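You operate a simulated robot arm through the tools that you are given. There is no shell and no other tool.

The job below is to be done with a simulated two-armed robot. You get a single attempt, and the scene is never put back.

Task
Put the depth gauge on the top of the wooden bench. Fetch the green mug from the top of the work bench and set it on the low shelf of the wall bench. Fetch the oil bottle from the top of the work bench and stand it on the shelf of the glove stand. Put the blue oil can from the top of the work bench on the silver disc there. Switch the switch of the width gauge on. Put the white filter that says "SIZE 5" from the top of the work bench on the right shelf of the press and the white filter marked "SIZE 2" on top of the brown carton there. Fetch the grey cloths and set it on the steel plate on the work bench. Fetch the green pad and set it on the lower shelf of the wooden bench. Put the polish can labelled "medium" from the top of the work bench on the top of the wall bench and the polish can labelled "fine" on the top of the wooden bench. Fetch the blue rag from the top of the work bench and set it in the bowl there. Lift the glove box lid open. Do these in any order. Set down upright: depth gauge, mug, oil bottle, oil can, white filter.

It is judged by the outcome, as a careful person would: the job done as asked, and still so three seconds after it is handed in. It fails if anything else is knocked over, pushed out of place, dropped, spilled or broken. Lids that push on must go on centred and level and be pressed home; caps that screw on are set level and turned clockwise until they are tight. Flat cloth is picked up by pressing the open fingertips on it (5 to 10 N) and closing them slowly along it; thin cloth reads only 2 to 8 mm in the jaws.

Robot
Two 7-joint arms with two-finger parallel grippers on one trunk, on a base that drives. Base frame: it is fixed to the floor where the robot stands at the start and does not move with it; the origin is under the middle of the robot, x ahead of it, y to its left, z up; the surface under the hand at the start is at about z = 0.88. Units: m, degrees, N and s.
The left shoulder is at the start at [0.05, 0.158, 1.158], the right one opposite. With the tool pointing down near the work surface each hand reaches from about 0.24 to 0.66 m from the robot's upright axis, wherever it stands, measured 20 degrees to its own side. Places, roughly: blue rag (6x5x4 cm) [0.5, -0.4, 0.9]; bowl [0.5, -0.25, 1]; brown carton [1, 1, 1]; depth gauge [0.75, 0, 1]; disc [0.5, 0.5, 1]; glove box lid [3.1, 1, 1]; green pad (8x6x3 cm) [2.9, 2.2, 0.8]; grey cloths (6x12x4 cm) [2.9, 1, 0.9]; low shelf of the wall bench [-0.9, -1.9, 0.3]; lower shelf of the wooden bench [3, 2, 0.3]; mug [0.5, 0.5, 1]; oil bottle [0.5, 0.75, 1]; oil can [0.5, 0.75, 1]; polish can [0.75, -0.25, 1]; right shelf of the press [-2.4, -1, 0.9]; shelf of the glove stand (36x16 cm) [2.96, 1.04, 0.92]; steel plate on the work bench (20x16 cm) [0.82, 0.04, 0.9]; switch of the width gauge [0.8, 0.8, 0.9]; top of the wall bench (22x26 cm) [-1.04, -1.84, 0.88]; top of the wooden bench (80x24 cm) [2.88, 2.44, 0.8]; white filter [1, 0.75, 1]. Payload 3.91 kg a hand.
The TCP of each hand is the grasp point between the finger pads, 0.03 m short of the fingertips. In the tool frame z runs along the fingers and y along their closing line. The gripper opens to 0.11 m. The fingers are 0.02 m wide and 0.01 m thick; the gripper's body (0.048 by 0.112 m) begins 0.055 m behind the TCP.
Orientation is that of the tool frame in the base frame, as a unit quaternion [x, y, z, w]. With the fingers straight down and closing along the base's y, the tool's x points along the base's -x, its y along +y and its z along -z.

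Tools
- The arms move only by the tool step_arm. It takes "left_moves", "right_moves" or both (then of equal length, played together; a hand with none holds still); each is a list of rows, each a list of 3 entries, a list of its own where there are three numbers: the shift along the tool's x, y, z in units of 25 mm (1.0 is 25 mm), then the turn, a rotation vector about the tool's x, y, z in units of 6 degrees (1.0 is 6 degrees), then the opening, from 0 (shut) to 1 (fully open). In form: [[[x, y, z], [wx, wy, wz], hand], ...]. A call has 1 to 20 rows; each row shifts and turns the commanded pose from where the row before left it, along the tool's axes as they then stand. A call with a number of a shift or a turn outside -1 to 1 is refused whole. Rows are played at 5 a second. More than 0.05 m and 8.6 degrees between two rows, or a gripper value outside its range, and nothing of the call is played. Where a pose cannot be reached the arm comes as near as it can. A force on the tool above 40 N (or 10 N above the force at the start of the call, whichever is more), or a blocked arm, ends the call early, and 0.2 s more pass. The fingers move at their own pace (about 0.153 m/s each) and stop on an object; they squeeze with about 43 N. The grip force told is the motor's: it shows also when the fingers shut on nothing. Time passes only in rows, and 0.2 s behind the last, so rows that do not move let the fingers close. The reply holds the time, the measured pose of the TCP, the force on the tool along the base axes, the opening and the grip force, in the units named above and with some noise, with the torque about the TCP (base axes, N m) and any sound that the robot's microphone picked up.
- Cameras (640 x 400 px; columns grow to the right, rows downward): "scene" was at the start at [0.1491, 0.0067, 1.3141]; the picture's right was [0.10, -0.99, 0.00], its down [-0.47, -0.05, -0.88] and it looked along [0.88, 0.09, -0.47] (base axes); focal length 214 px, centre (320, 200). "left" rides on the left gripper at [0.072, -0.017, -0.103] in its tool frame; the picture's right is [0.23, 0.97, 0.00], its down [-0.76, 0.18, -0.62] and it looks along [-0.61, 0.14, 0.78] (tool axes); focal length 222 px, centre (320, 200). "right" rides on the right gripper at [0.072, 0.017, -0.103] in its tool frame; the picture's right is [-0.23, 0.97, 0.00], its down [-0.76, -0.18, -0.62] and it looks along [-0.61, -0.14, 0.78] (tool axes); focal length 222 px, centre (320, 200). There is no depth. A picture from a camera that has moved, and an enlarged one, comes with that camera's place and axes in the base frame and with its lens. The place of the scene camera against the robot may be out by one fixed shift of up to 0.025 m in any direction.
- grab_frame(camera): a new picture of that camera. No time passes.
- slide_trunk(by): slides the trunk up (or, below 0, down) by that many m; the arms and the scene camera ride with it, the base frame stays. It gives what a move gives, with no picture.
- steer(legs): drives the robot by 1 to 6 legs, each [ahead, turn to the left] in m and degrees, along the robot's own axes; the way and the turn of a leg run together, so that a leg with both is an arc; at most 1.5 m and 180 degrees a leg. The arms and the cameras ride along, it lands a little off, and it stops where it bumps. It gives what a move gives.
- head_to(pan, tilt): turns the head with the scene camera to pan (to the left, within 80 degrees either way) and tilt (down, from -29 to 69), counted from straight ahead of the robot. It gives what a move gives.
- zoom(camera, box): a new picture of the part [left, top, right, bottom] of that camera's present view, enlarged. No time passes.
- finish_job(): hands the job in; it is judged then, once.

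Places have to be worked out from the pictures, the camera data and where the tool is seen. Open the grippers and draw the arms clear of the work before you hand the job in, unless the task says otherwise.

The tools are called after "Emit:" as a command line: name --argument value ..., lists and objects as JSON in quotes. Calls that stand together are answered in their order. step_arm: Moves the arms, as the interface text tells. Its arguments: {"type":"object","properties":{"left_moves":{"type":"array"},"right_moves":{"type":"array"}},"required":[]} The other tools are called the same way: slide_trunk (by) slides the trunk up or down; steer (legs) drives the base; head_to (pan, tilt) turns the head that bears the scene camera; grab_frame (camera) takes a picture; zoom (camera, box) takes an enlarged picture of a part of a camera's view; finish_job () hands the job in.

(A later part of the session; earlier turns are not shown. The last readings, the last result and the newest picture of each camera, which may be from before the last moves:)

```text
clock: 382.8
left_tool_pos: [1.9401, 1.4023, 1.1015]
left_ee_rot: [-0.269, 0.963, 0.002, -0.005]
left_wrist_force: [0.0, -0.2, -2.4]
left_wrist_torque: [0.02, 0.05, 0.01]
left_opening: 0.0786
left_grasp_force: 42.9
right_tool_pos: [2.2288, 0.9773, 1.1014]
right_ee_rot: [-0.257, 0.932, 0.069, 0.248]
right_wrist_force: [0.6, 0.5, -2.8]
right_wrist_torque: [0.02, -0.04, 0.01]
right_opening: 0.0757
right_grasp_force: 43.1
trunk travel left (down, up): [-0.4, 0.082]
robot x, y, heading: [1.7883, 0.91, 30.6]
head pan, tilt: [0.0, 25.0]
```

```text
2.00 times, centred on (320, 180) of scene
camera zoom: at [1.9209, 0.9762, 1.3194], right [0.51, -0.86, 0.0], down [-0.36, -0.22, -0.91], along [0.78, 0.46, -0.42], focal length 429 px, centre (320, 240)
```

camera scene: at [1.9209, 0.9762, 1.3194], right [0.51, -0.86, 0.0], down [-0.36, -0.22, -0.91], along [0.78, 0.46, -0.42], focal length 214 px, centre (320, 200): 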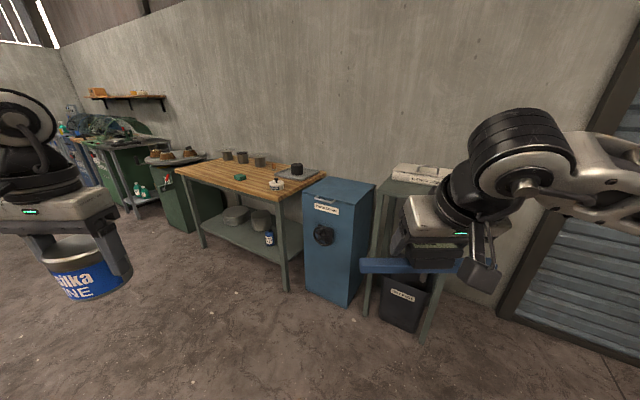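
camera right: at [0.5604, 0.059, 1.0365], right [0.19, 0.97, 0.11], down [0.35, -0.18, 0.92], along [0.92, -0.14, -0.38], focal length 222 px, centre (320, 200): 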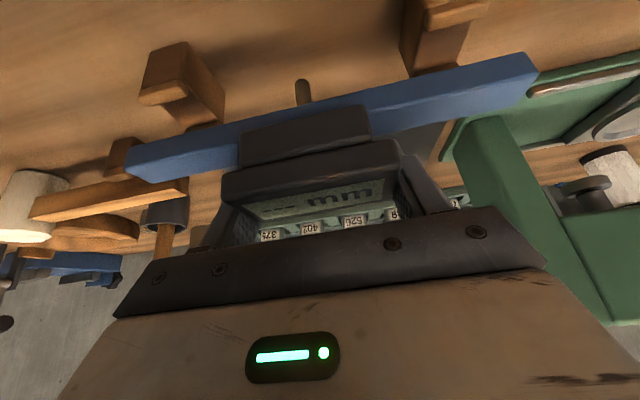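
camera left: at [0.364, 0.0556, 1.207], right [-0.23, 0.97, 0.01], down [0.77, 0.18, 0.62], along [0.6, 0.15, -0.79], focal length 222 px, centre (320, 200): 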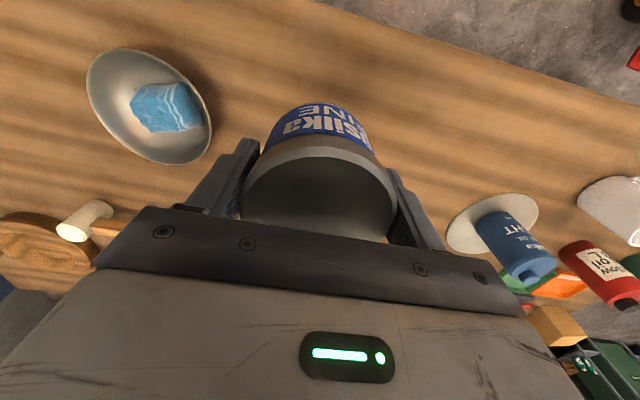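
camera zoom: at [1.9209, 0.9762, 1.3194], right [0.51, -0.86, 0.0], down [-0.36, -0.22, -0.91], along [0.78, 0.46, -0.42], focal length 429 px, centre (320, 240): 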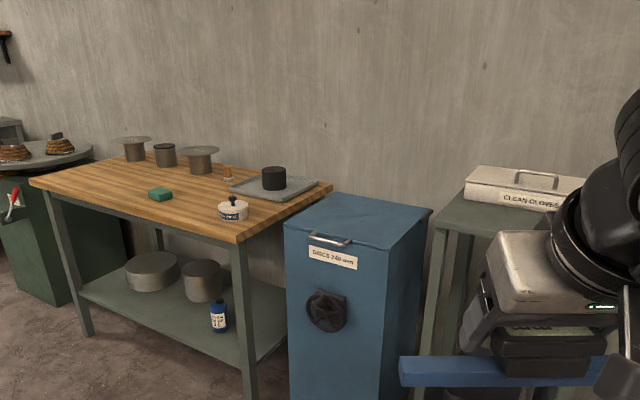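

I see the wooden bench: front edge x≈2.73, y from 1.72 to 2.79, with the green pad at (2.86,2.20) and a free strip beyond it. I drive to (2.28,2.47) and face the bench.

Emit:
steer --legs '[[0, 42], [1.0, 0], [0.63, 0], [0, -72.5]]'

Emit:
slide_trunk --by -0.08

Emit:
head_to --pan 0 --tilt 35

Emit:
grab_frame --camera "scene"

```text
clock: 396.2
left_tool_pos: [2.6667, 2.806, 1.101]
left_ee_rot: [0.004, 1.0, 0.002, -0.004]
left_wrist_force: [0.2, 0.8, -2.7]
left_wrist_torque: [0.02, 0.0, 0.0]
left_opening: 0.0784
left_grasp_force: 43.5
right_tool_pos: [2.6915, 2.2926, 1.1023]
right_ee_rot: [0.005, 0.966, -0.001, 0.257]
right_wrist_force: [-0.5, 0.6, -1.9]
right_wrist_torque: [0.01, -0.05, 0.0]
right_opening: 0.0755
right_grasp_force: 42.9
trunk travel left (down, up): [-0.4, 0.082]
robot x, y, heading: [2.2807, 2.4683, -0.7]
head pan, tilt: [0.0, 25.0]
```

```text
clock: 397.4
left_tool_pos: [2.6684, 2.8067, 1.0223]
left_ee_rot: [0.004, 1.0, 0.001, -0.005]
left_wrist_force: [0.0, -0.8, -2.7]
left_wrist_torque: [-0.02, 0.02, -0.02]
left_opening: 0.0785
left_grasp_force: 43.7
right_tool_pos: [2.6913, 2.292, 1.0237]
right_ee_rot: [0.006, 0.966, -0.002, 0.258]
right_wrist_force: [0.3, -0.2, -2.4]
right_wrist_torque: [0.01, -0.03, -0.02]
right_opening: 0.0757
right_grasp_force: 43.2
trunk travel left (down, up): [-0.32, 0.162]
robot x, y, heading: [2.2809, 2.4646, -0.8]
head pan, tilt: [0.0, 25.0]
```

```text
clock: 398.1
left_tool_pos: [2.6681, 2.8049, 1.022]
left_ee_rot: [0.004, 1.0, 0.002, -0.004]
left_wrist_force: [-0.2, -1.2, -2.7]
left_wrist_torque: [0.0, 0.04, -0.03]
left_opening: 0.0784
left_grasp_force: 42.5
right_tool_pos: [2.6919, 2.2941, 1.0223]
right_ee_rot: [0.006, 0.966, -0.002, 0.257]
right_wrist_force: [-0.4, 0.0, -1.7]
right_wrist_torque: [-0.03, -0.01, -0.05]
right_opening: 0.0755
right_grasp_force: 42.8
trunk travel left (down, up): [-0.32, 0.162]
robot x, y, heading: [2.2771, 2.4654, -1.0]
head pan, tilt: [0.0, 35.0]
```

```text
taken
camera scene: at [2.4279, 2.4628, 1.2237], right [-0.01, -1.0, 0.0], down [-0.57, 0.01, -0.82], along [0.82, -0.01, -0.57], focal length 214 px, centre (320, 200)
```

scene: 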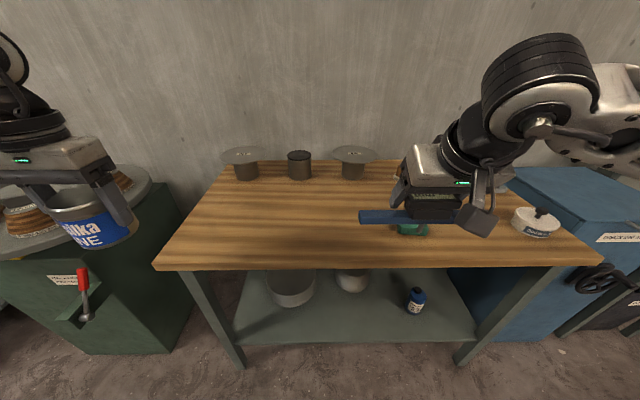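

Plenty of free top at the front. I move the left hand inward, drive 0.12 m closer, and then set the "fine" can at about (2.87,2.70).

Emit:
step_arm --left_moves '[[[0, -0.9, 0], [0, 0, 0], 0], [[0, -0.9, 0], [0, 0, 0], 0], [[0, -0.9, 0], [0, 0, 0], 0], [[0, -0.9, 0], [0, 0, 0], 0]]'

Emit:
steer --legs '[[0.12, 0.7]]'

Emit:
step_arm --left_moves '[[[-0.8, 0, 0], [0, 0, 0], 0], [[-0.8, 0, 0], [0, 0, 0], 0], [[-0.8, 0, 0], [0, 0, 0], 0], [[-0.8, 0, 0.5], [0, 0, 0], 0], [[0, 0, 0.9], [0, 0, 0], 0], [[0, 0, 0.9], [0, 0, 0], 0], [[0, 0, 0.9], [0, 0, 0], 0], [[0, 0, 0.9], [0, 0, 0], 0], [[0, 0, 0.9], [0, 0, 0], 0], [[0, 0, 0], [0, 0, 0], 0]]'

Emit:
grab_frame --camera "scene"

Emit:
grab_frame --camera "left"

```text
clock: 399.1
left_tool_pos: [2.6667, 2.7148, 1.0224]
left_ee_rot: [0.004, 1.0, 0.002, -0.004]
left_wrist_force: [-0.6, 1.0, -2.9]
left_wrist_torque: [0.01, 0.02, -0.01]
left_opening: 0.0786
left_grasp_force: 42.9
right_tool_pos: [2.6926, 2.2926, 1.0223]
right_ee_rot: [0.007, 0.966, -0.002, 0.257]
right_wrist_force: [0.5, -0.6, -2.0]
right_wrist_torque: [0.01, -0.03, -0.01]
right_opening: 0.0758
right_grasp_force: 42.5
trunk travel left (down, up): [-0.32, 0.162]
robot x, y, heading: [2.28, 2.4671, -1.1]
head pan, tilt: [0.0, 35.0]
```

```text
clock: 400.3
left_tool_pos: [2.7827, 2.7193, 1.0226]
left_ee_rot: [0.0, 1.0, 0.002, -0.005]
left_wrist_force: [-0.3, 0.0, -2.3]
left_wrist_torque: [-0.02, 0.01, -0.02]
left_opening: 0.0785
left_grasp_force: 43.2
right_tool_pos: [2.811, 2.2967, 1.0223]
right_ee_rot: [0.001, 0.966, 0.0, 0.257]
right_wrist_force: [0.2, 0.0, -2.2]
right_wrist_torque: [-0.01, -0.02, -0.03]
right_opening: 0.0756
right_grasp_force: 42.9
trunk travel left (down, up): [-0.32, 0.162]
robot x, y, heading: [2.3984, 2.4674, -0.1]
head pan, tilt: [0.0, 35.0]
```

```text
clock: 402.5
left_tool_pos: [2.8606, 2.7188, 0.8953]
left_ee_rot: [-0.001, 1.0, 0.002, -0.005]
left_wrist_force: [-0.1, 0.7, -3.0]
left_wrist_torque: [0.0, 0.03, 0.01]
left_opening: 0.0785
left_grasp_force: 43.0
right_tool_pos: [2.8124, 2.2966, 1.0235]
right_ee_rot: [0.001, 0.966, 0.0, 0.257]
right_wrist_force: [0.0, -0.1, -2.2]
right_wrist_torque: [0.01, -0.03, 0.04]
right_opening: 0.0754
right_grasp_force: 43.4
trunk travel left (down, up): [-0.32, 0.162]
robot x, y, heading: [2.4021, 2.4644, -0.4]
head pan, tilt: [0.0, 35.0]
```

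```text
taken
camera scene: at [2.546, 2.4631, 1.2236], right [0.0, -1.0, 0.0], down [-0.57, 0.0, -0.82], along [0.82, 0.0, -0.57], focal length 214 px, centre (320, 200)
```

scene: 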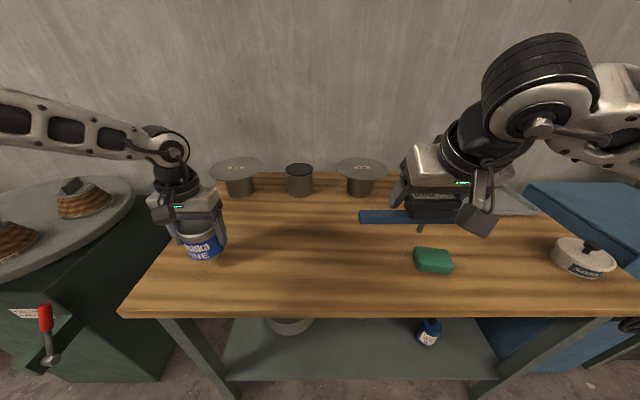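

```text
taken
camera left: at [2.7881, 2.703, 1.0003], right [-0.23, 0.97, 0.01], down [0.77, 0.18, 0.62], along [0.6, 0.15, -0.79], focal length 222 px, centre (320, 200)
```

left: 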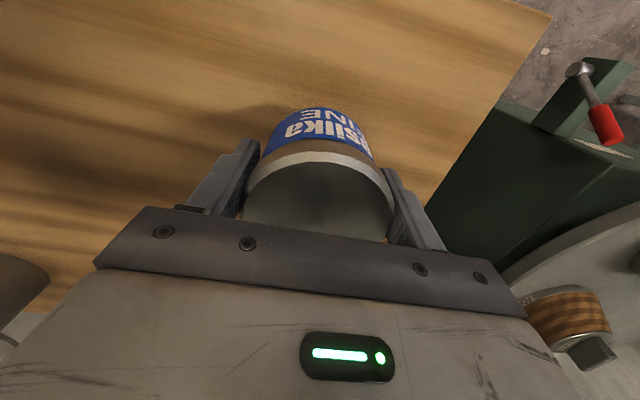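

Good spot. Lower the can the remaining ~4 cm to contact.

Emit:
step_arm --left_moves '[[[0, 0, 0.6], [0, 0, 0], 0], [[0, 0, 0.5], [0, 0, 0], 0], [[0, 0, 0.3], [0, 0, 0], 0], [[0, 0, 0.1], [0, 0, 0], 0], [[0, 0, 0.06], [0, 0, 0], 0], [[0, 0, 0], [0, 0, 0], 0]]'

```text
clock: 403.9
left_tool_pos: [2.8595, 2.7195, 0.8573]
left_ee_rot: [-0.001, 1.0, 0.002, -0.003]
left_wrist_force: [0.6, -0.7, -2.5]
left_wrist_torque: [-0.01, -0.02, 0.03]
left_opening: 0.0787
left_grasp_force: 43.1
right_tool_pos: [2.8105, 2.2968, 1.0223]
right_ee_rot: [0.001, 0.966, 0.0, 0.257]
right_wrist_force: [0.4, -0.5, -2.6]
right_wrist_torque: [-0.02, -0.08, -0.03]
right_opening: 0.0756
right_grasp_force: 42.6
trunk travel left (down, up): [-0.32, 0.162]
robot x, y, heading: [2.3945, 2.467, 0.0]
head pan, tilt: [0.0, 35.0]
```

Emit:
step_arm --left_moves '[[[0, 0, 0.07], [0, 0, 0], 0], [[0, 0, 0], [0, 0, 0], 0]]'

Emit:
step_arm --left_moves '[[[0, 0, 0.07], [0, 0, 0], 0], [[0, 0, 0], [0, 0, 0], 0]]'

```text
clock: 404.5
left_tool_pos: [2.8607, 2.7197, 0.857]
left_ee_rot: [-0.001, 1.0, 0.002, -0.003]
left_wrist_force: [-1.2, 3.1, 9.2]
left_wrist_torque: [-0.11, 0.31, -0.11]
left_opening: 0.0786
left_grasp_force: 42.8
right_tool_pos: [2.8106, 2.2962, 1.0223]
right_ee_rot: [0.001, 0.966, -0.001, 0.257]
right_wrist_force: [-0.6, 0.6, -2.6]
right_wrist_torque: [0.0, -0.07, 0.0]
right_opening: 0.0757
right_grasp_force: 43.1
trunk travel left (down, up): [-0.32, 0.162]
robot x, y, heading: [2.4009, 2.4678, -0.4]
head pan, tilt: [0.0, 35.0]
```

```text
clock: 405.1
left_tool_pos: [2.8601, 2.7207, 0.8567]
left_ee_rot: [-0.002, 1.0, 0.002, -0.001]
left_wrist_force: [-1.4, 8.0, 27.5]
left_wrist_torque: [-0.13, 0.63, -0.1]
left_opening: 0.0784
left_grasp_force: 43.1
right_tool_pos: [2.809, 2.2956, 1.0236]
right_ee_rot: [0.0, 0.966, 0.0, 0.258]
right_wrist_force: [0.1, 0.6, -2.2]
right_wrist_torque: [-0.03, -0.05, 0.0]
right_opening: 0.0757
right_grasp_force: 42.8
trunk travel left (down, up): [-0.32, 0.162]
robot x, y, heading: [2.3984, 2.4666, -0.3]
head pan, tilt: [0.0, 35.0]
```

On the bench. Ease up slightly, open, rise and draw the left hand back.

Emit:
step_arm --left_moves '[[[0, 0, -0.08], [0, 0, 0], 0], [[0, 0, 0], [0, 0, 0], 0.85], [[0, 0, 0], [0, 0, 0], 1], [[0, 0, 0], [0, 0, 0], 1], [[0, 0, -0.5], [0, 0, 0], 1], [[0, 0, -0.9], [0, 0, 0], 1], [[0, 0, -0.9], [0, 0, 0], 1], [[0, 0, -0.9], [0, 0, 0], 1], [[0, 0, -0.9], [0, 0, 0], 1], [[0.8, 0, -0.9], [0, 0, 0], 1], [[0.8, 0, 0], [0, 0, 0], 1], [[0.8, 0, 0], [0, 0, 0], 1], [[0.8, 0, 0], [0, 0, 0], 1]]'

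Emit:
grab_frame --camera "scene"

Emit:
grab_frame --camera "right"

```text
clock: 407.9
left_tool_pos: [2.7806, 2.7176, 0.9814]
left_ee_rot: [-0.002, 1.0, 0.002, -0.004]
left_wrist_force: [0.6, -0.2, -0.4]
left_wrist_torque: [0.0, -0.02, 0.01]
left_opening: 0.1098
left_grasp_force: 0.2
right_tool_pos: [2.8096, 2.2965, 1.0221]
right_ee_rot: [0.001, 0.966, 0.0, 0.257]
right_wrist_force: [0.5, -1.0, -2.6]
right_wrist_torque: [0.01, -0.05, 0.0]
right_opening: 0.0757
right_grasp_force: 43.5
trunk travel left (down, up): [-0.32, 0.162]
robot x, y, heading: [2.401, 2.4665, -0.1]
head pan, tilt: [0.0, 35.0]
```

```text
taken
camera scene: at [2.5456, 2.4631, 1.2237], right [0.0, -1.0, 0.0], down [-0.57, 0.0, -0.82], along [0.82, 0.0, -0.57], focal length 214 px, centre (320, 200)
```

scene: 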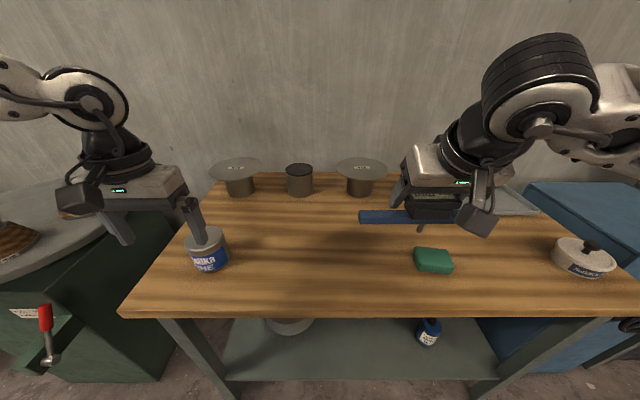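

```text
taken
camera right: at [2.6961, 2.3132, 1.0762], right [0.2, 0.97, 0.11], down [0.35, -0.18, 0.92], along [0.92, -0.14, -0.38], focal length 222 px, centre (320, 200)
```

right: 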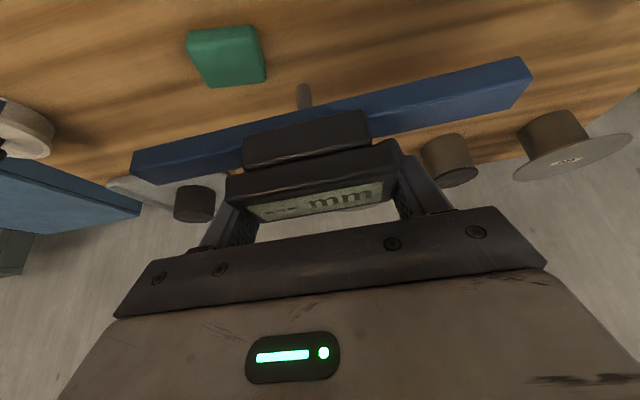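

The fine can stands. I look closely at the gauge in the right hand before setting it down.

Emit:
zoom --camera "scene" --box '[340, 150, 500, 250]'

Emit:
zoom --camera "right" --box '[200, 50, 420, 188]'

```text
4.00 times, centred on (420, 200) of scene
camera zoom: at [2.5456, 2.4631, 1.2237], right [0.0, -1.0, 0.0], down [-0.57, 0.0, -0.82], along [0.82, 0.0, -0.57], focal length 858 px, centre (-80, 200)
```

zoom: 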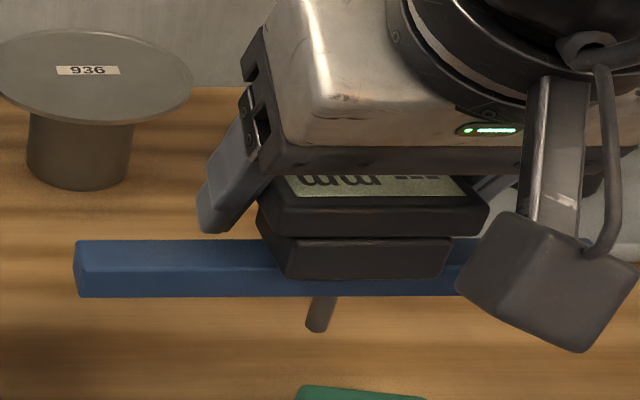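

```text
2.90 times, centred on (310, 119) of right
camera zoom: at [2.6961, 2.3132, 1.0762], right [0.2, 0.97, 0.11], down [0.35, -0.18, 0.92], along [0.92, -0.14, -0.38], focal length 644 px, centre (349, 435)
```

zoom: 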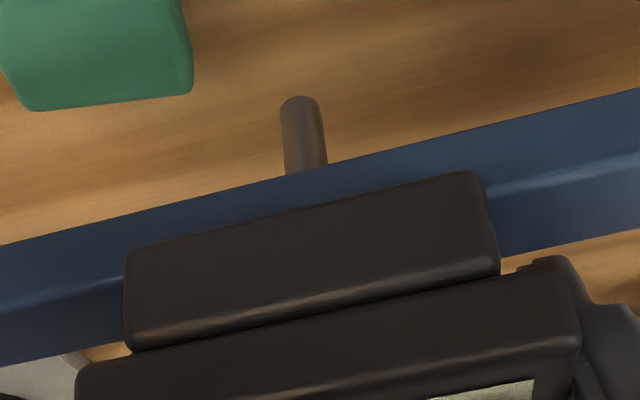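

I move the gauge over the free spot (TCP ≈(2.865,2.42)) to about 3 cm above rod contact.

Emit:
step_arm --right_moves '[[[0.077, 0.706, 0.761], [0, 0, 0], 0], [[0.077, 0.706, 0.761], [0, 0, 0], 0], [[0.077, 0.706, 0.761], [0, 0, 0], 0], [[0.077, 0.706, 0.761], [0, 0, 0], 0], [[0.077, 0.706, 0.761], [0, 0, 0], 0], [[0.077, 0.706, 0.761], [0, 0, 0], 0], [[0.077, 0.706, 0.761], [0, 0, 0], 0], [[0, 0, 0], [0, 0, 0], 0]]'

Emit:
zoom --camera "scene" --box '[250, 150, 410, 250]'

```text
clock: 409.7
left_tool_pos: [2.7821, 2.7197, 0.9812]
left_ee_rot: [-0.001, 1.0, 0.002, -0.004]
left_wrist_force: [0.7, -0.3, -0.1]
left_wrist_torque: [0.02, -0.02, 0.01]
left_opening: 0.1101
left_grasp_force: 0.0
right_tool_pos: [2.8674, 2.4197, 0.9007]
right_ee_rot: [0.002, 0.966, -0.001, 0.257]
right_wrist_force: [-0.2, 0.5, -2.8]
right_wrist_torque: [-0.01, -0.07, -0.06]
right_opening: 0.0756
right_grasp_force: 43.8
trunk travel left (down, up): [-0.32, 0.162]
robot x, y, heading: [2.3997, 2.4645, -0.4]
head pan, tilt: [0.0, 35.0]
```

```text
4.00 times, centred on (330, 200) of scene
camera zoom: at [2.5458, 2.463, 1.2236], right [0.0, -1.0, 0.0], down [-0.57, 0.0, -0.82], along [0.82, 0.0, -0.57], focal length 858 px, centre (280, 200)
```

zoom: 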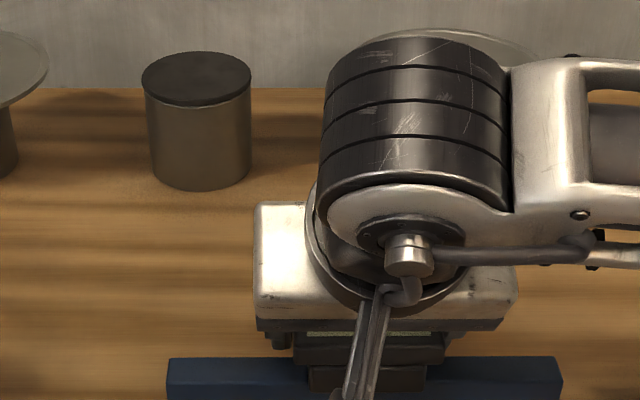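

Emit:
step_arm --right_moves '[[[0.3, 0, 0.52], [0, 0, 0], 0], [[0.25, 0, 0.43], [0, 0, 0], 0], [[0.05, 0, 0.087], [0, 0, 0], 0], [[0, 0, 0], [0, 0, 0], 0]]'

Emit:
step_arm --right_moves '[[[0.05, 0, 0.087], [0, 0, 0], 0], [[0, 0, 0], [0, 0, 0], 0]]'

Emit:
step_arm --right_moves '[[[0.05, 0, 0.087], [0, 0, 0], 0], [[0, 0, 0], [0, 0, 0], 0]]'

```text
clock: 410.7
left_tool_pos: [2.7822, 2.7196, 0.9808]
left_ee_rot: [-0.001, 1.0, 0.002, -0.004]
left_wrist_force: [0.0, 1.0, 0.2]
left_wrist_torque: [-0.01, 0.04, 0.02]
left_opening: 0.11
left_grasp_force: 0.1
right_tool_pos: [2.8667, 2.4195, 0.8699]
right_ee_rot: [0.0, 0.966, 0.0, 0.257]
right_wrist_force: [0.2, 0.2, -1.5]
right_wrist_torque: [0.02, -0.01, -0.01]
right_opening: 0.0756
right_grasp_force: 42.9
trunk travel left (down, up): [-0.32, 0.162]
robot x, y, heading: [2.3987, 2.4679, -0.2]
head pan, tilt: [0.0, 35.0]
```

```text
clock: 411.3
left_tool_pos: [2.7811, 2.7186, 0.9792]
left_ee_rot: [-0.001, 1.0, 0.002, -0.005]
left_wrist_force: [-0.3, -1.0, -0.7]
left_wrist_torque: [0.02, 0.03, 0.01]
left_opening: 0.11
left_grasp_force: 0.0
right_tool_pos: [2.8678, 2.4208, 0.8678]
right_ee_rot: [0.002, 0.966, 0.0, 0.258]
right_wrist_force: [-0.4, 0.4, -2.7]
right_wrist_torque: [0.0, -0.06, 0.01]
right_opening: 0.0756
right_grasp_force: 43.0
trunk travel left (down, up): [-0.32, 0.162]
robot x, y, heading: [2.4014, 2.4638, -0.3]
head pan, tilt: [0.0, 35.0]
```

```text
clock: 411.9
left_tool_pos: [2.7798, 2.718, 0.9799]
left_ee_rot: [-0.001, 1.0, 0.003, -0.004]
left_wrist_force: [0.1, -0.1, 0.3]
left_wrist_torque: [0.02, -0.02, 0.02]
left_opening: 0.11
left_grasp_force: 0.1
right_tool_pos: [2.8655, 2.4194, 0.865]
right_ee_rot: [0.001, 0.966, 0.0, 0.257]
right_wrist_force: [-0.5, -0.3, -2.8]
right_wrist_torque: [-0.01, -0.03, 0.02]
right_opening: 0.0758
right_grasp_force: 43.2
trunk travel left (down, up): [-0.32, 0.162]
robot x, y, heading: [2.4002, 2.4669, -0.3]
head pan, tilt: [0.0, 35.0]
```

Emit:
step_arm --right_moves '[[[0.04, 0, 0.07], [0, 0, 0], 0], [[0, 0, 0], [0, 0, 0], 0]]'

Emit:
step_arm --right_moves '[[[0.04, 0, 0.07], [0, 0, 0], 0], [[0, 0, 0], [0, 0, 0], 0]]'

Emit:
step_arm --right_moves '[[[0.04, 0, 0.07], [0, 0, 0], 0], [[0, 0, 0], [0, 0, 0], 0]]'

```text
clock: 412.5
left_tool_pos: [2.7808, 2.7181, 0.9816]
left_ee_rot: [-0.001, 1.0, 0.002, -0.004]
left_wrist_force: [-0.6, 0.3, 0.1]
left_wrist_torque: [0.03, 0.01, 0.0]
left_opening: 0.1098
left_grasp_force: 0.1
right_tool_pos: [2.8666, 2.4188, 0.8623]
right_ee_rot: [0.001, 0.966, 0.0, 0.257]
right_wrist_force: [-0.9, -0.5, -2.8]
right_wrist_torque: [0.03, -0.04, 0.01]
right_opening: 0.0758
right_grasp_force: 43.1
trunk travel left (down, up): [-0.32, 0.162]
robot x, y, heading: [2.3987, 2.4665, 0.0]
head pan, tilt: [0.0, 35.0]
```

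```text
clock: 413.1
left_tool_pos: [2.7801, 2.7185, 0.9812]
left_ee_rot: [-0.001, 1.0, 0.001, -0.004]
left_wrist_force: [-0.4, 0.5, 0.0]
left_wrist_torque: [0.03, -0.01, -0.02]
left_opening: 0.11
left_grasp_force: 0.1
right_tool_pos: [2.8664, 2.4195, 0.8605]
right_ee_rot: [0.001, 0.966, 0.0, 0.257]
right_wrist_force: [0.2, -0.3, -2.3]
right_wrist_torque: [-0.02, -0.02, -0.01]
right_opening: 0.0758
right_grasp_force: 42.4
trunk travel left (down, up): [-0.32, 0.162]
robot x, y, heading: [2.4012, 2.4684, -0.2]
head pan, tilt: [0.0, 35.0]
```

```text
clock: 413.7
left_tool_pos: [2.7812, 2.7183, 0.9813]
left_ee_rot: [-0.001, 1.0, 0.002, -0.004]
left_wrist_force: [0.7, 1.0, 1.1]
left_wrist_torque: [0.01, -0.02, 0.0]
left_opening: 0.1101
left_grasp_force: 0.1
right_tool_pos: [2.8658, 2.4192, 0.8584]
right_ee_rot: [0.001, 0.966, 0.0, 0.257]
right_wrist_force: [0.4, -0.1, -2.6]
right_wrist_torque: [-0.02, -0.05, 0.0]
right_opening: 0.0754
right_grasp_force: 43.5
trunk travel left (down, up): [-0.32, 0.162]
robot x, y, heading: [2.3987, 2.4657, -0.4]
head pan, tilt: [0.0, 35.0]
```

No contact force yet at TCP z 0.858; I take a look at how the gauge sits above the bench.

Emit:
head_to --pan 10 --tilt 40

Emit:
zoom --camera "scene" --box '[260, 140, 440, 252]'

Emit:
zoom --camera "right" --box '[160, 30, 480, 230]'

Emit:
grab_frame --camera "left"

```text
clock: 414.4
left_tool_pos: [2.7812, 2.719, 0.9808]
left_ee_rot: [-0.001, 1.0, 0.002, -0.005]
left_wrist_force: [0.3, -1.0, -0.8]
left_wrist_torque: [0.0, -0.03, 0.02]
left_opening: 0.1101
left_grasp_force: 0.0
right_tool_pos: [2.8658, 2.4202, 0.8594]
right_ee_rot: [0.001, 0.966, 0.0, 0.257]
right_wrist_force: [0.5, 0.4, -2.4]
right_wrist_torque: [-0.02, -0.03, -0.01]
right_opening: 0.0758
right_grasp_force: 43.4
trunk travel left (down, up): [-0.32, 0.162]
robot x, y, heading: [2.399, 2.4652, -0.2]
head pan, tilt: [10.0, 40.0]
```

```text
3.56 times, centred on (350, 196) of scene
camera zoom: at [2.5415, 2.4778, 1.2161], right [0.17, -0.99, 0.0], down [-0.63, -0.11, -0.77], along [0.76, 0.13, -0.64], focal length 763 px, centre (213, 214)
```

zoom: 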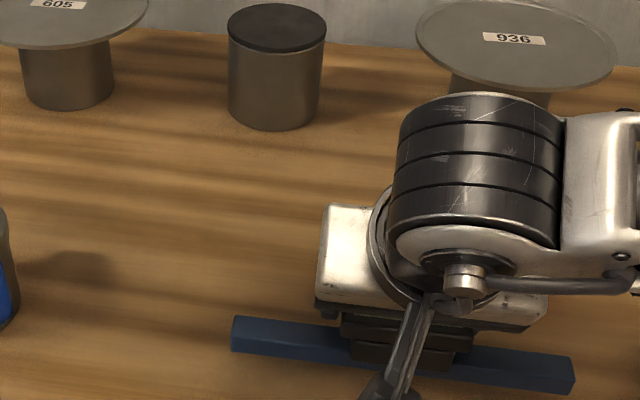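

```text
2.00 times, centred on (320, 130) of right
camera zoom: at [2.7515, 2.4362, 0.9128], right [0.2, 0.97, 0.11], down [0.35, -0.18, 0.92], along [0.92, -0.14, -0.38], focal length 444 px, centre (320, 340)
```

zoom: 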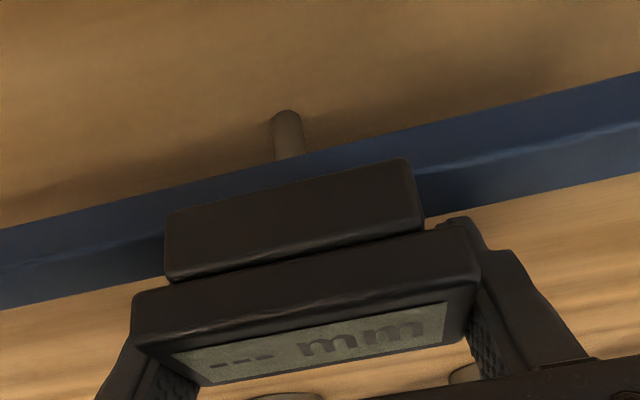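

```text
taken
camera left: at [2.7081, 2.7022, 1.0853], right [-0.23, 0.97, 0.01], down [0.77, 0.18, 0.62], along [0.6, 0.15, -0.79], focal length 222 px, centre (320, 200)
```

left: 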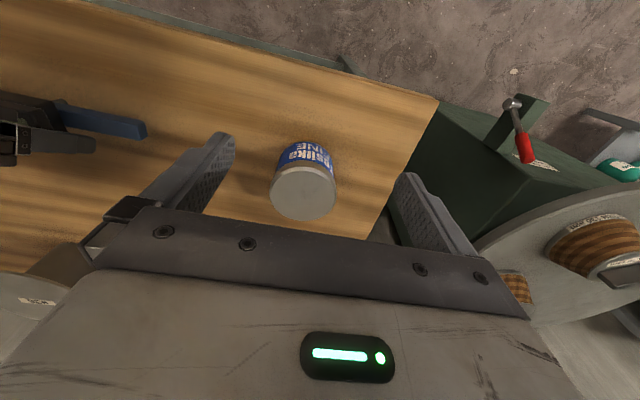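

The rod still protrudes fully; it's just about to touch. Continue with small steps.

Emit:
step_arm --right_moves '[[[0.03, 0, 0.052], [0, 0, 0], 0], [[0, 0, 0], [0, 0, 0], 0]]'

Emit:
step_arm --right_moves '[[[0.03, 0, 0.052], [0, 0, 0], 0], [[0, 0, 0], [0, 0, 0], 0]]'

Emit:
step_arm --right_moves '[[[0.03, 0, 0.052], [0, 0, 0], 0], [[0, 0, 0], [0, 0, 0], 0]]'

Emit:
step_arm --right_moves '[[[0.03, 0, 0.052], [0, 0, 0], 0], [[0, 0, 0], [0, 0, 0], 0]]'

```text
clock: 415.0
left_tool_pos: [2.7809, 2.7193, 0.9808]
left_ee_rot: [-0.001, 1.0, 0.002, -0.005]
left_wrist_force: [0.8, -0.6, -0.1]
left_wrist_torque: [0.05, 0.01, 0.0]
left_opening: 0.1099
left_grasp_force: 0.1
right_tool_pos: [2.8666, 2.4188, 0.8575]
right_ee_rot: [0.0, 0.966, 0.0, 0.257]
right_wrist_force: [0.0, 0.7, -1.9]
right_wrist_torque: [-0.06, -0.06, 0.01]
right_opening: 0.0756
right_grasp_force: 42.9
trunk travel left (down, up): [-0.32, 0.162]
robot x, y, heading: [2.4001, 2.4629, -0.2]
head pan, tilt: [10.0, 40.0]
```

```text
clock: 415.6
left_tool_pos: [2.781, 2.7187, 0.9812]
left_ee_rot: [-0.001, 1.0, 0.001, -0.005]
left_wrist_force: [-0.1, 0.2, 0.2]
left_wrist_torque: [0.0, 0.01, -0.03]
left_opening: 0.1101
left_grasp_force: 0.0
right_tool_pos: [2.8661, 2.4194, 0.8575]
right_ee_rot: [0.001, 0.966, 0.0, 0.258]
right_wrist_force: [-0.9, -1.8, -0.5]
right_wrist_torque: [-0.03, 0.03, -0.01]
right_opening: 0.0758
right_grasp_force: 43.0
trunk travel left (down, up): [-0.32, 0.162]
robot x, y, heading: [2.3986, 2.465, -0.3]
head pan, tilt: [10.0, 40.0]
```

```text
clock: 416.2
left_tool_pos: [2.7791, 2.7185, 0.982]
left_ee_rot: [-0.001, 1.0, 0.002, -0.004]
left_wrist_force: [-0.3, 0.5, -0.9]
left_wrist_torque: [0.01, 0.0, -0.03]
left_opening: 0.1099
left_grasp_force: 0.2
right_tool_pos: [2.8664, 2.4199, 0.8572]
right_ee_rot: [0.0, 0.966, 0.0, 0.26]
right_wrist_force: [-3.4, -3.2, 12.4]
right_wrist_torque: [-0.13, 0.4, 0.08]
right_opening: 0.0757
right_grasp_force: 42.9
trunk travel left (down, up): [-0.32, 0.162]
robot x, y, heading: [2.3967, 2.4659, 0.0]
head pan, tilt: [10.0, 40.0]
```

```text
clock: 416.8
left_tool_pos: [2.7794, 2.7192, 0.9823]
left_ee_rot: [-0.001, 1.0, 0.002, -0.003]
left_wrist_force: [0.5, 0.1, -0.3]
left_wrist_torque: [0.0, 0.02, 0.0]
left_opening: 0.1101
left_grasp_force: 0.0
right_tool_pos: [2.8661, 2.4184, 0.8558]
right_ee_rot: [0.002, 0.965, 0.0, 0.261]
right_wrist_force: [-2.7, -6.4, 27.5]
right_wrist_torque: [-0.32, 0.69, 0.07]
right_opening: 0.0755
right_grasp_force: 43.2
trunk travel left (down, up): [-0.32, 0.162]
robot x, y, heading: [2.4006, 2.464, -0.3]
head pan, tilt: [10.0, 40.0]
```

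The rod is rigid, so the gauge can't simply sit on a flat top. I raise it and study what's on the wooden bench for a stable upright spot.

Emit:
step_arm --right_moves '[[[-0.3, 0, -0.52], [0, 0, 0], 0], [[-0.4, 0, -0.69], [0, 0, 0], 0], [[-0.4, 0, -0.69], [0, 0, 0], 0], [[-0.4, 0, -0.69], [0, 0, 0], 0], [[-0.4, 0, -0.69], [0, 0, 0], 0], [[-0.4, 0.5, -0.69], [0, 0, 0], 0], [[-0.2, 0.5, -0.35], [0, 0, 0], 0]]'

Emit:
head_to --pan -30 --tilt 35

Emit:
grab_frame --camera "scene"

Emit:
zoom --camera "scene" --box '[280, 100, 480, 225]'

```text
clock: 418.4
left_tool_pos: [2.7801, 2.7192, 0.9808]
left_ee_rot: [-0.001, 1.0, 0.003, -0.004]
left_wrist_force: [-0.1, -0.1, 0.0]
left_wrist_torque: [-0.01, 0.03, -0.01]
left_opening: 0.1099
left_grasp_force: 0.0
right_tool_pos: [2.8662, 2.4451, 0.9774]
right_ee_rot: [0.001, 0.966, 0.0, 0.257]
right_wrist_force: [0.6, 0.2, -2.9]
right_wrist_torque: [0.03, -0.04, -0.02]
right_opening: 0.0758
right_grasp_force: 43.2
trunk travel left (down, up): [-0.32, 0.162]
robot x, y, heading: [2.3976, 2.466, -0.3]
head pan, tilt: [10.0, 40.0]
```

```text
clock: 419.5
left_tool_pos: [2.7814, 2.7186, 0.9806]
left_ee_rot: [-0.001, 1.0, 0.001, -0.005]
left_wrist_force: [0.8, 0.1, 0.9]
left_wrist_torque: [0.04, 0.02, 0.0]
left_opening: 0.1101
left_grasp_force: 0.0
right_tool_pos: [2.8653, 2.444, 0.9774]
right_ee_rot: [0.001, 0.966, 0.0, 0.257]
right_wrist_force: [0.6, 0.7, -2.5]
right_wrist_torque: [0.02, -0.02, -0.02]
right_opening: 0.0757
right_grasp_force: 42.9
trunk travel left (down, up): [-0.32, 0.162]
robot x, y, heading: [2.399, 2.4641, -0.1]
head pan, tilt: [-30.0, 35.0]
```

```text
taken
camera scene: at [2.5339, 2.4191, 1.2236], right [-0.5, -0.86, 0.0], down [-0.5, 0.29, -0.82], along [0.71, -0.41, -0.57], focal length 214 px, centre (320, 200)
```

scene: 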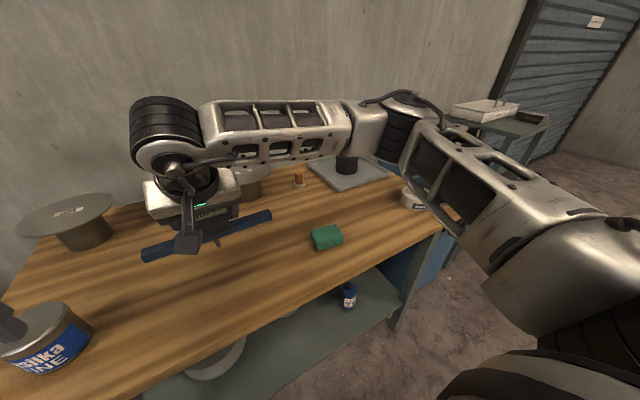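

```text
3.20 times, centred on (380, 162) of scene
camera zoom: at [2.5339, 2.4191, 1.2236], right [-0.5, -0.86, 0.0], down [-0.5, 0.29, -0.82], along [0.71, -0.41, -0.57], focal length 686 px, centre (128, 320)
```

zoom: 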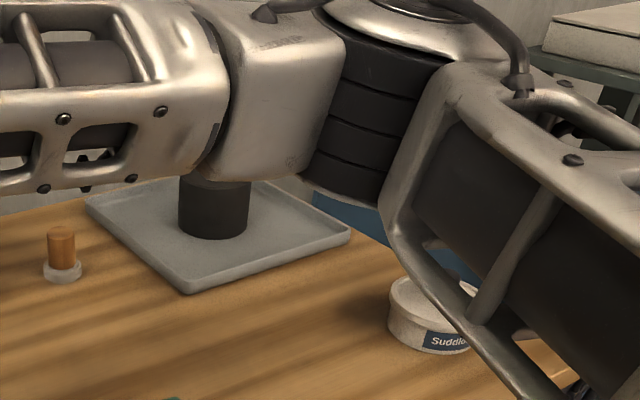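

Emit:
grab_frame --camera "right"

Emit:
zoom --camera "right" --box '[200, 50, 420, 188]'

```text
taken
camera right: at [2.7516, 2.4615, 1.0313], right [0.2, 0.97, 0.11], down [0.35, -0.18, 0.92], along [0.92, -0.14, -0.38], focal length 222 px, centre (320, 200)
```

right: 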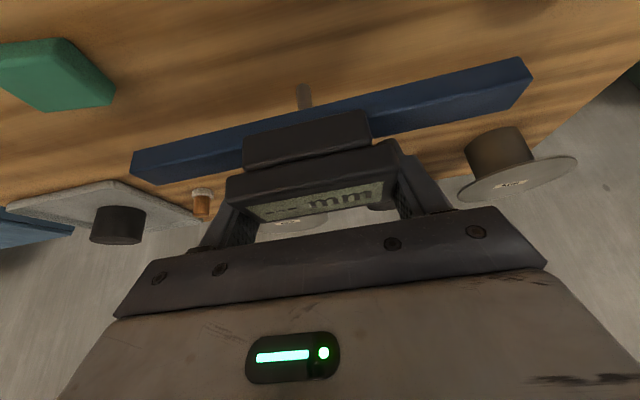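

```text
2.90 times, centred on (310, 119) of right
camera zoom: at [2.7516, 2.4615, 1.0313], right [0.2, 0.97, 0.11], down [0.35, -0.18, 0.92], along [0.92, -0.14, -0.38], focal length 644 px, centre (349, 435)
```

zoom: 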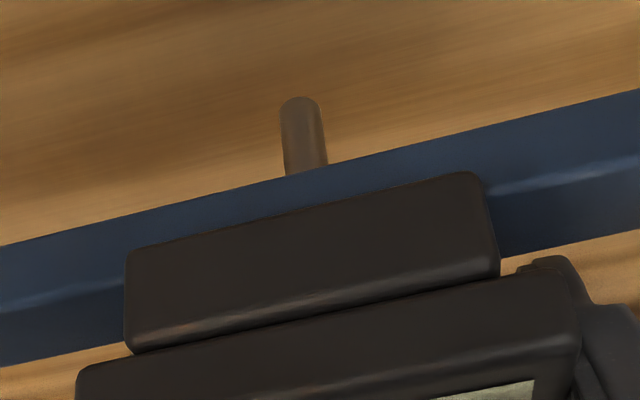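

Grip unchanged. Torque readings put the centre of mass almost exactly above the rod (within ~2 mm), so the gauge should stand on its rod's flat end if released level. I lower it again until it just touches.

Emit:
step_arm --right_moves '[[[0.5, 0, 0.866], [0, 0, 0], 0], [[0.5, 0, 0.866], [0, 0, 0], 0], [[0.5, 0, 0.866], [0, 0, 0], 0], [[0.5, 0, 0.866], [0, 0, 0], 0], [[0.22, 0, 0.38], [0, 0, 0], 0], [[0.08, 0, 0.14], [0, 0, 0], 0], [[0, 0, 0], [0, 0, 0], 0]]'

```text
clock: 421.1
left_tool_pos: [2.781, 2.719, 0.9802]
left_ee_rot: [0.0, 1.0, 0.002, -0.004]
left_wrist_force: [0.9, -0.4, 0.7]
left_wrist_torque: [-0.01, -0.03, 0.01]
left_opening: 0.1098
left_grasp_force: 0.0
right_tool_pos: [2.8667, 2.4449, 0.8647]
right_ee_rot: [0.001, 0.966, 0.0, 0.257]
right_wrist_force: [-0.2, -0.3, -2.5]
right_wrist_torque: [-0.03, -0.02, -0.04]
right_opening: 0.0756
right_grasp_force: 42.9
trunk travel left (down, up): [-0.32, 0.162]
robot x, y, heading: [2.3971, 2.4631, -0.1]
head pan, tilt: [-30.0, 35.0]
```

Emit:
step_arm --right_moves '[[[0.08, 0, 0.14], [0, 0, 0], 0], [[0.03, 0, 0.052], [0, 0, 0], 0], [[0, 0, 0], [0, 0, 0], 0]]'

Emit:
step_arm --right_moves '[[[0.02, 0, 0.035], [0, 0, 0], 0], [[0, 0, 0], [0, 0, 0], 0]]'

Emit:
step_arm --right_moves '[[[0.02, 0, 0.035], [0, 0, 0], 0], [[0, 0, 0], [0, 0, 0], 0]]'

```text
clock: 421.9
left_tool_pos: [2.7801, 2.7182, 0.9801]
left_ee_rot: [-0.001, 1.0, 0.001, -0.005]
left_wrist_force: [-0.7, 0.4, -0.2]
left_wrist_torque: [-0.03, -0.02, -0.01]
left_opening: 0.1102
left_grasp_force: 0.0
right_tool_pos: [2.8658, 2.4452, 0.8572]
right_ee_rot: [0.001, 0.966, 0.0, 0.257]
right_wrist_force: [-0.3, 0.4, -3.0]
right_wrist_torque: [-0.01, -0.04, -0.01]
right_opening: 0.0755
right_grasp_force: 42.8
trunk travel left (down, up): [-0.32, 0.162]
robot x, y, heading: [2.4013, 2.4656, -0.2]
head pan, tilt: [-30.0, 35.0]
```

```text
clock: 422.5
left_tool_pos: [2.7803, 2.7188, 0.9808]
left_ee_rot: [-0.001, 1.0, 0.001, -0.005]
left_wrist_force: [-0.4, -0.4, 0.7]
left_wrist_torque: [0.0, 0.03, 0.05]
left_opening: 0.1098
left_grasp_force: 0.1
right_tool_pos: [2.8659, 2.4438, 0.8569]
right_ee_rot: [0.001, 0.966, -0.001, 0.257]
right_wrist_force: [-0.9, -0.4, -2.3]
right_wrist_torque: [-0.01, -0.01, 0.01]
right_opening: 0.0756
right_grasp_force: 43.1
trunk travel left (down, up): [-0.32, 0.162]
robot x, y, heading: [2.3973, 2.4662, -0.3]
head pan, tilt: [-30.0, 35.0]
```

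```text
clock: 423.1
left_tool_pos: [2.7795, 2.7196, 0.9812]
left_ee_rot: [-0.001, 1.0, 0.002, -0.005]
left_wrist_force: [0.1, 0.0, -1.1]
left_wrist_torque: [-0.02, 0.01, 0.02]
left_opening: 0.1097
left_grasp_force: 0.1
right_tool_pos: [2.8654, 2.4447, 0.8564]
right_ee_rot: [0.001, 0.966, 0.001, 0.259]
right_wrist_force: [-1.6, -1.3, 6.9]
right_wrist_torque: [-0.05, 0.18, 0.02]
right_opening: 0.0759
right_grasp_force: 43.1
trunk travel left (down, up): [-0.32, 0.162]
robot x, y, heading: [2.3983, 2.4661, -0.0]
head pan, tilt: [-30.0, 35.0]
```

Just touching. I ease up half a millimetre and open the fingers very gradually, then look before moving away.

Emit:
step_arm --right_moves '[[[-0.01, 0, -0.018], [0, 0, 0], 0], [[0, 0, 0], [0, 0, 0], 0.69], [[0, 0, 0], [0, 0, 0], 0.7], [[0, 0, 0], [0, 0, 0], 0.71], [[0, 0, 0], [0, 0, 0], 0.72], [[0, 0, 0], [0, 0, 0], 0.73], [[0, 0, 0], [0, 0, 0], 0.74]]'

Emit:
grab_frame --camera "right"

Emit:
head_to --pan 5 --tilt 40

Emit:
zoom --camera "scene" --box '[230, 130, 430, 255]'

```text
clock: 424.7
left_tool_pos: [2.7814, 2.7187, 0.9807]
left_ee_rot: [-0.001, 1.0, 0.002, -0.004]
left_wrist_force: [-0.8, 0.2, -0.3]
left_wrist_torque: [-0.03, 0.01, 0.0]
left_opening: 0.1098
left_grasp_force: 0.0
right_tool_pos: [2.8673, 2.4441, 0.8554]
right_ee_rot: [0.001, 0.967, 0.0, 0.256]
right_wrist_force: [-0.4, -0.5, -0.4]
right_wrist_torque: [0.02, 0.0, 0.03]
right_opening: 0.0814
right_grasp_force: 0.0
trunk travel left (down, up): [-0.32, 0.162]
robot x, y, heading: [2.3999, 2.4676, -0.4]
head pan, tilt: [-30.0, 35.0]
```

```text
taken
camera right: at [2.7511, 2.4615, 0.9094], right [0.2, 0.97, 0.11], down [0.35, -0.18, 0.92], along [0.92, -0.14, -0.38], focal length 222 px, centre (320, 200)
```

right: 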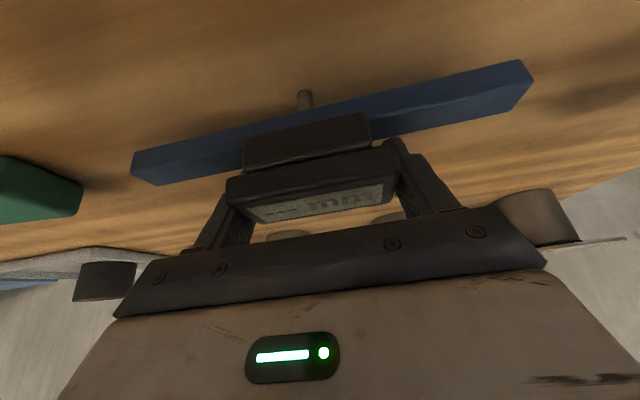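

```text
clock: 425.7
left_tool_pos: [2.7796, 2.7202, 0.9814]
left_ee_rot: [-0.001, 1.0, 0.002, -0.004]
left_wrist_force: [0.5, 0.8, 0.5]
left_wrist_torque: [-0.03, -0.01, 0.03]
left_opening: 0.11
left_grasp_force: 0.1
right_tool_pos: [2.8659, 2.4446, 0.8559]
right_ee_rot: [0.001, 0.966, -0.001, 0.257]
right_wrist_force: [-0.5, -0.8, -0.8]
right_wrist_torque: [-0.02, -0.01, 0.03]
right_opening: 0.0815
right_grasp_force: 0.1
trunk travel left (down, up): [-0.32, 0.162]
robot x, y, heading: [2.3986, 2.4643, -0.1]
head pan, tilt: [5.0, 40.0]
```

```text
3.20 times, centred on (330, 192) of scene
camera zoom: at [2.5423, 2.4704, 1.2161], right [0.08, -1.0, 0.0], down [-0.64, -0.05, -0.77], along [0.76, 0.06, -0.64], focal length 686 px, centre (288, 224)
```

zoom: 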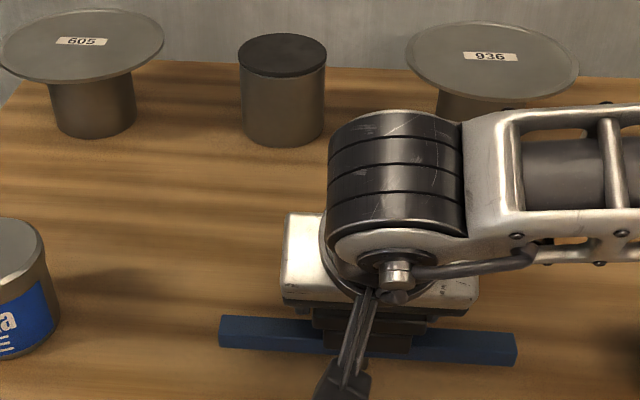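

The grip force is zero and the gauge is standing. Open further gently and recheck.

Emit:
step_arm --right_moves '[[[0, 0, 0], [0, 0, 0], 0.78], [[0, 0, 0], [0, 0, 0], 0.82], [[0, 0, 0], [0, 0, 0], 0.88], [[0, 0, 0], [0, 0, 0], 0.94], [[0, 0, 0], [0, 0, 0], 1], [[0, 0, 0], [0, 0, 0], 1], [[0, 0, 0], [0, 0, 0], 1]]'

Emit:
grab_frame --camera "right"

```text
clock: 427.3
left_tool_pos: [2.7804, 2.7186, 0.9801]
left_ee_rot: [0.0, 1.0, 0.001, -0.005]
left_wrist_force: [-0.1, -0.4, 1.3]
left_wrist_torque: [-0.02, -0.02, -0.02]
left_opening: 0.1101
left_grasp_force: 0.1
right_tool_pos: [2.8651, 2.4441, 0.8564]
right_ee_rot: [0.001, 0.966, 0.0, 0.257]
right_wrist_force: [0.6, -0.4, 0.5]
right_wrist_torque: [0.03, -0.01, -0.01]
right_opening: 0.1101
right_grasp_force: 0.1
trunk travel left (down, up): [-0.32, 0.162]
robot x, y, heading: [2.4007, 2.461, -0.1]
head pan, tilt: [5.0, 40.0]
```

```text
taken
camera right: at [2.7511, 2.4615, 0.9094], right [0.2, 0.97, 0.11], down [0.35, -0.18, 0.92], along [0.92, -0.14, -0.38], focal length 222 px, centre (320, 200)
```

right: 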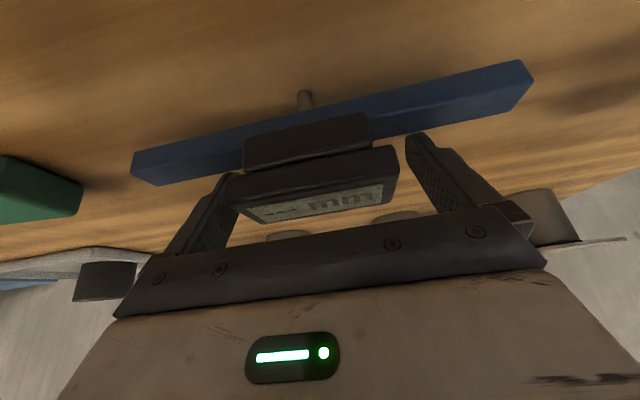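

It stands on its own. I withdraw the hand straight up, slowly at first.

Emit:
step_arm --right_moves '[[[-0.08, 0, -0.14], [0, 0, 0], 1], [[-0.12, 0, -0.21], [0, 0, 0], 1], [[-0.2, 0, -0.346], [0, 0, 0], 1], [[-0.3, 0, -0.52], [0, 0, 0], 1], [[-0.4, 0, -0.69], [0, 0, 0], 1], [[-0.4, 0, -0.69], [0, 0, 0], 1], [[-0.4, 0, -0.69], [0, 0, 0], 1], [[-0.4, 0, -0.69], [0, 0, 0], 1]]'

Emit:
grab_frame --camera "right"

Emit:
zoom --camera "scene" --box '[230, 130, 430, 255]'

```text
clock: 429.1
left_tool_pos: [2.7798, 2.7194, 0.9813]
left_ee_rot: [-0.001, 1.0, 0.001, -0.005]
left_wrist_force: [0.0, -0.6, 0.1]
left_wrist_torque: [0.01, -0.01, 0.01]
left_opening: 0.1099
left_grasp_force: 0.0
right_tool_pos: [2.8678, 2.4445, 0.9716]
right_ee_rot: [0.0, 0.966, -0.001, 0.257]
right_wrist_force: [0.1, 0.1, 0.2]
right_wrist_torque: [0.01, -0.01, -0.02]
right_opening: 0.1099
right_grasp_force: 0.1
trunk travel left (down, up): [-0.32, 0.162]
robot x, y, heading: [2.3933, 2.4634, -0.3]
head pan, tilt: [5.0, 40.0]
```

```text
taken
camera right: at [2.7513, 2.4614, 1.0245], right [0.2, 0.97, 0.11], down [0.35, -0.18, 0.92], along [0.92, -0.14, -0.38], focal length 222 px, centre (320, 200)
```

right: 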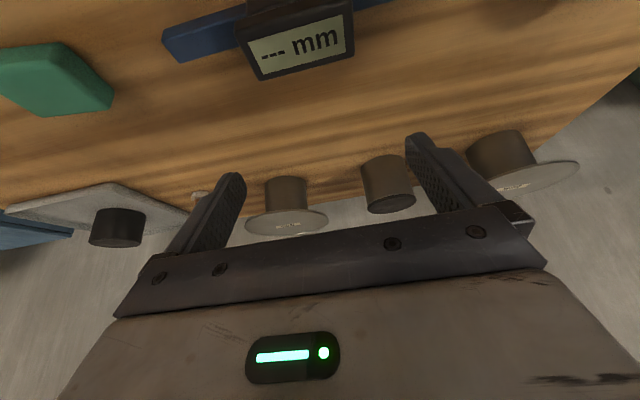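

```text
3.20 times, centred on (330, 192) of scene
camera zoom: at [2.5422, 2.4705, 1.2161], right [0.08, -1.0, 0.0], down [-0.64, -0.05, -0.77], along [0.76, 0.06, -0.64], focal length 686 px, centre (288, 224)
```

zoom: 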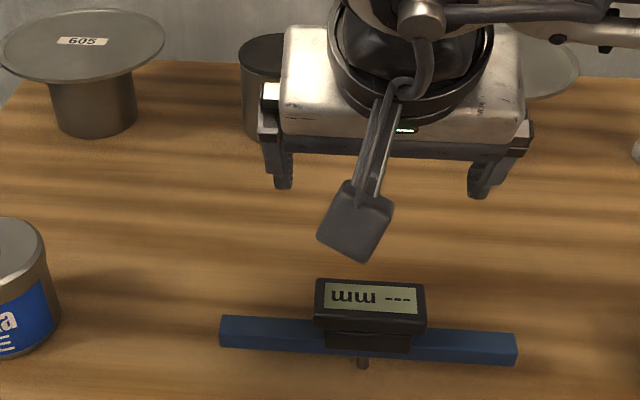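

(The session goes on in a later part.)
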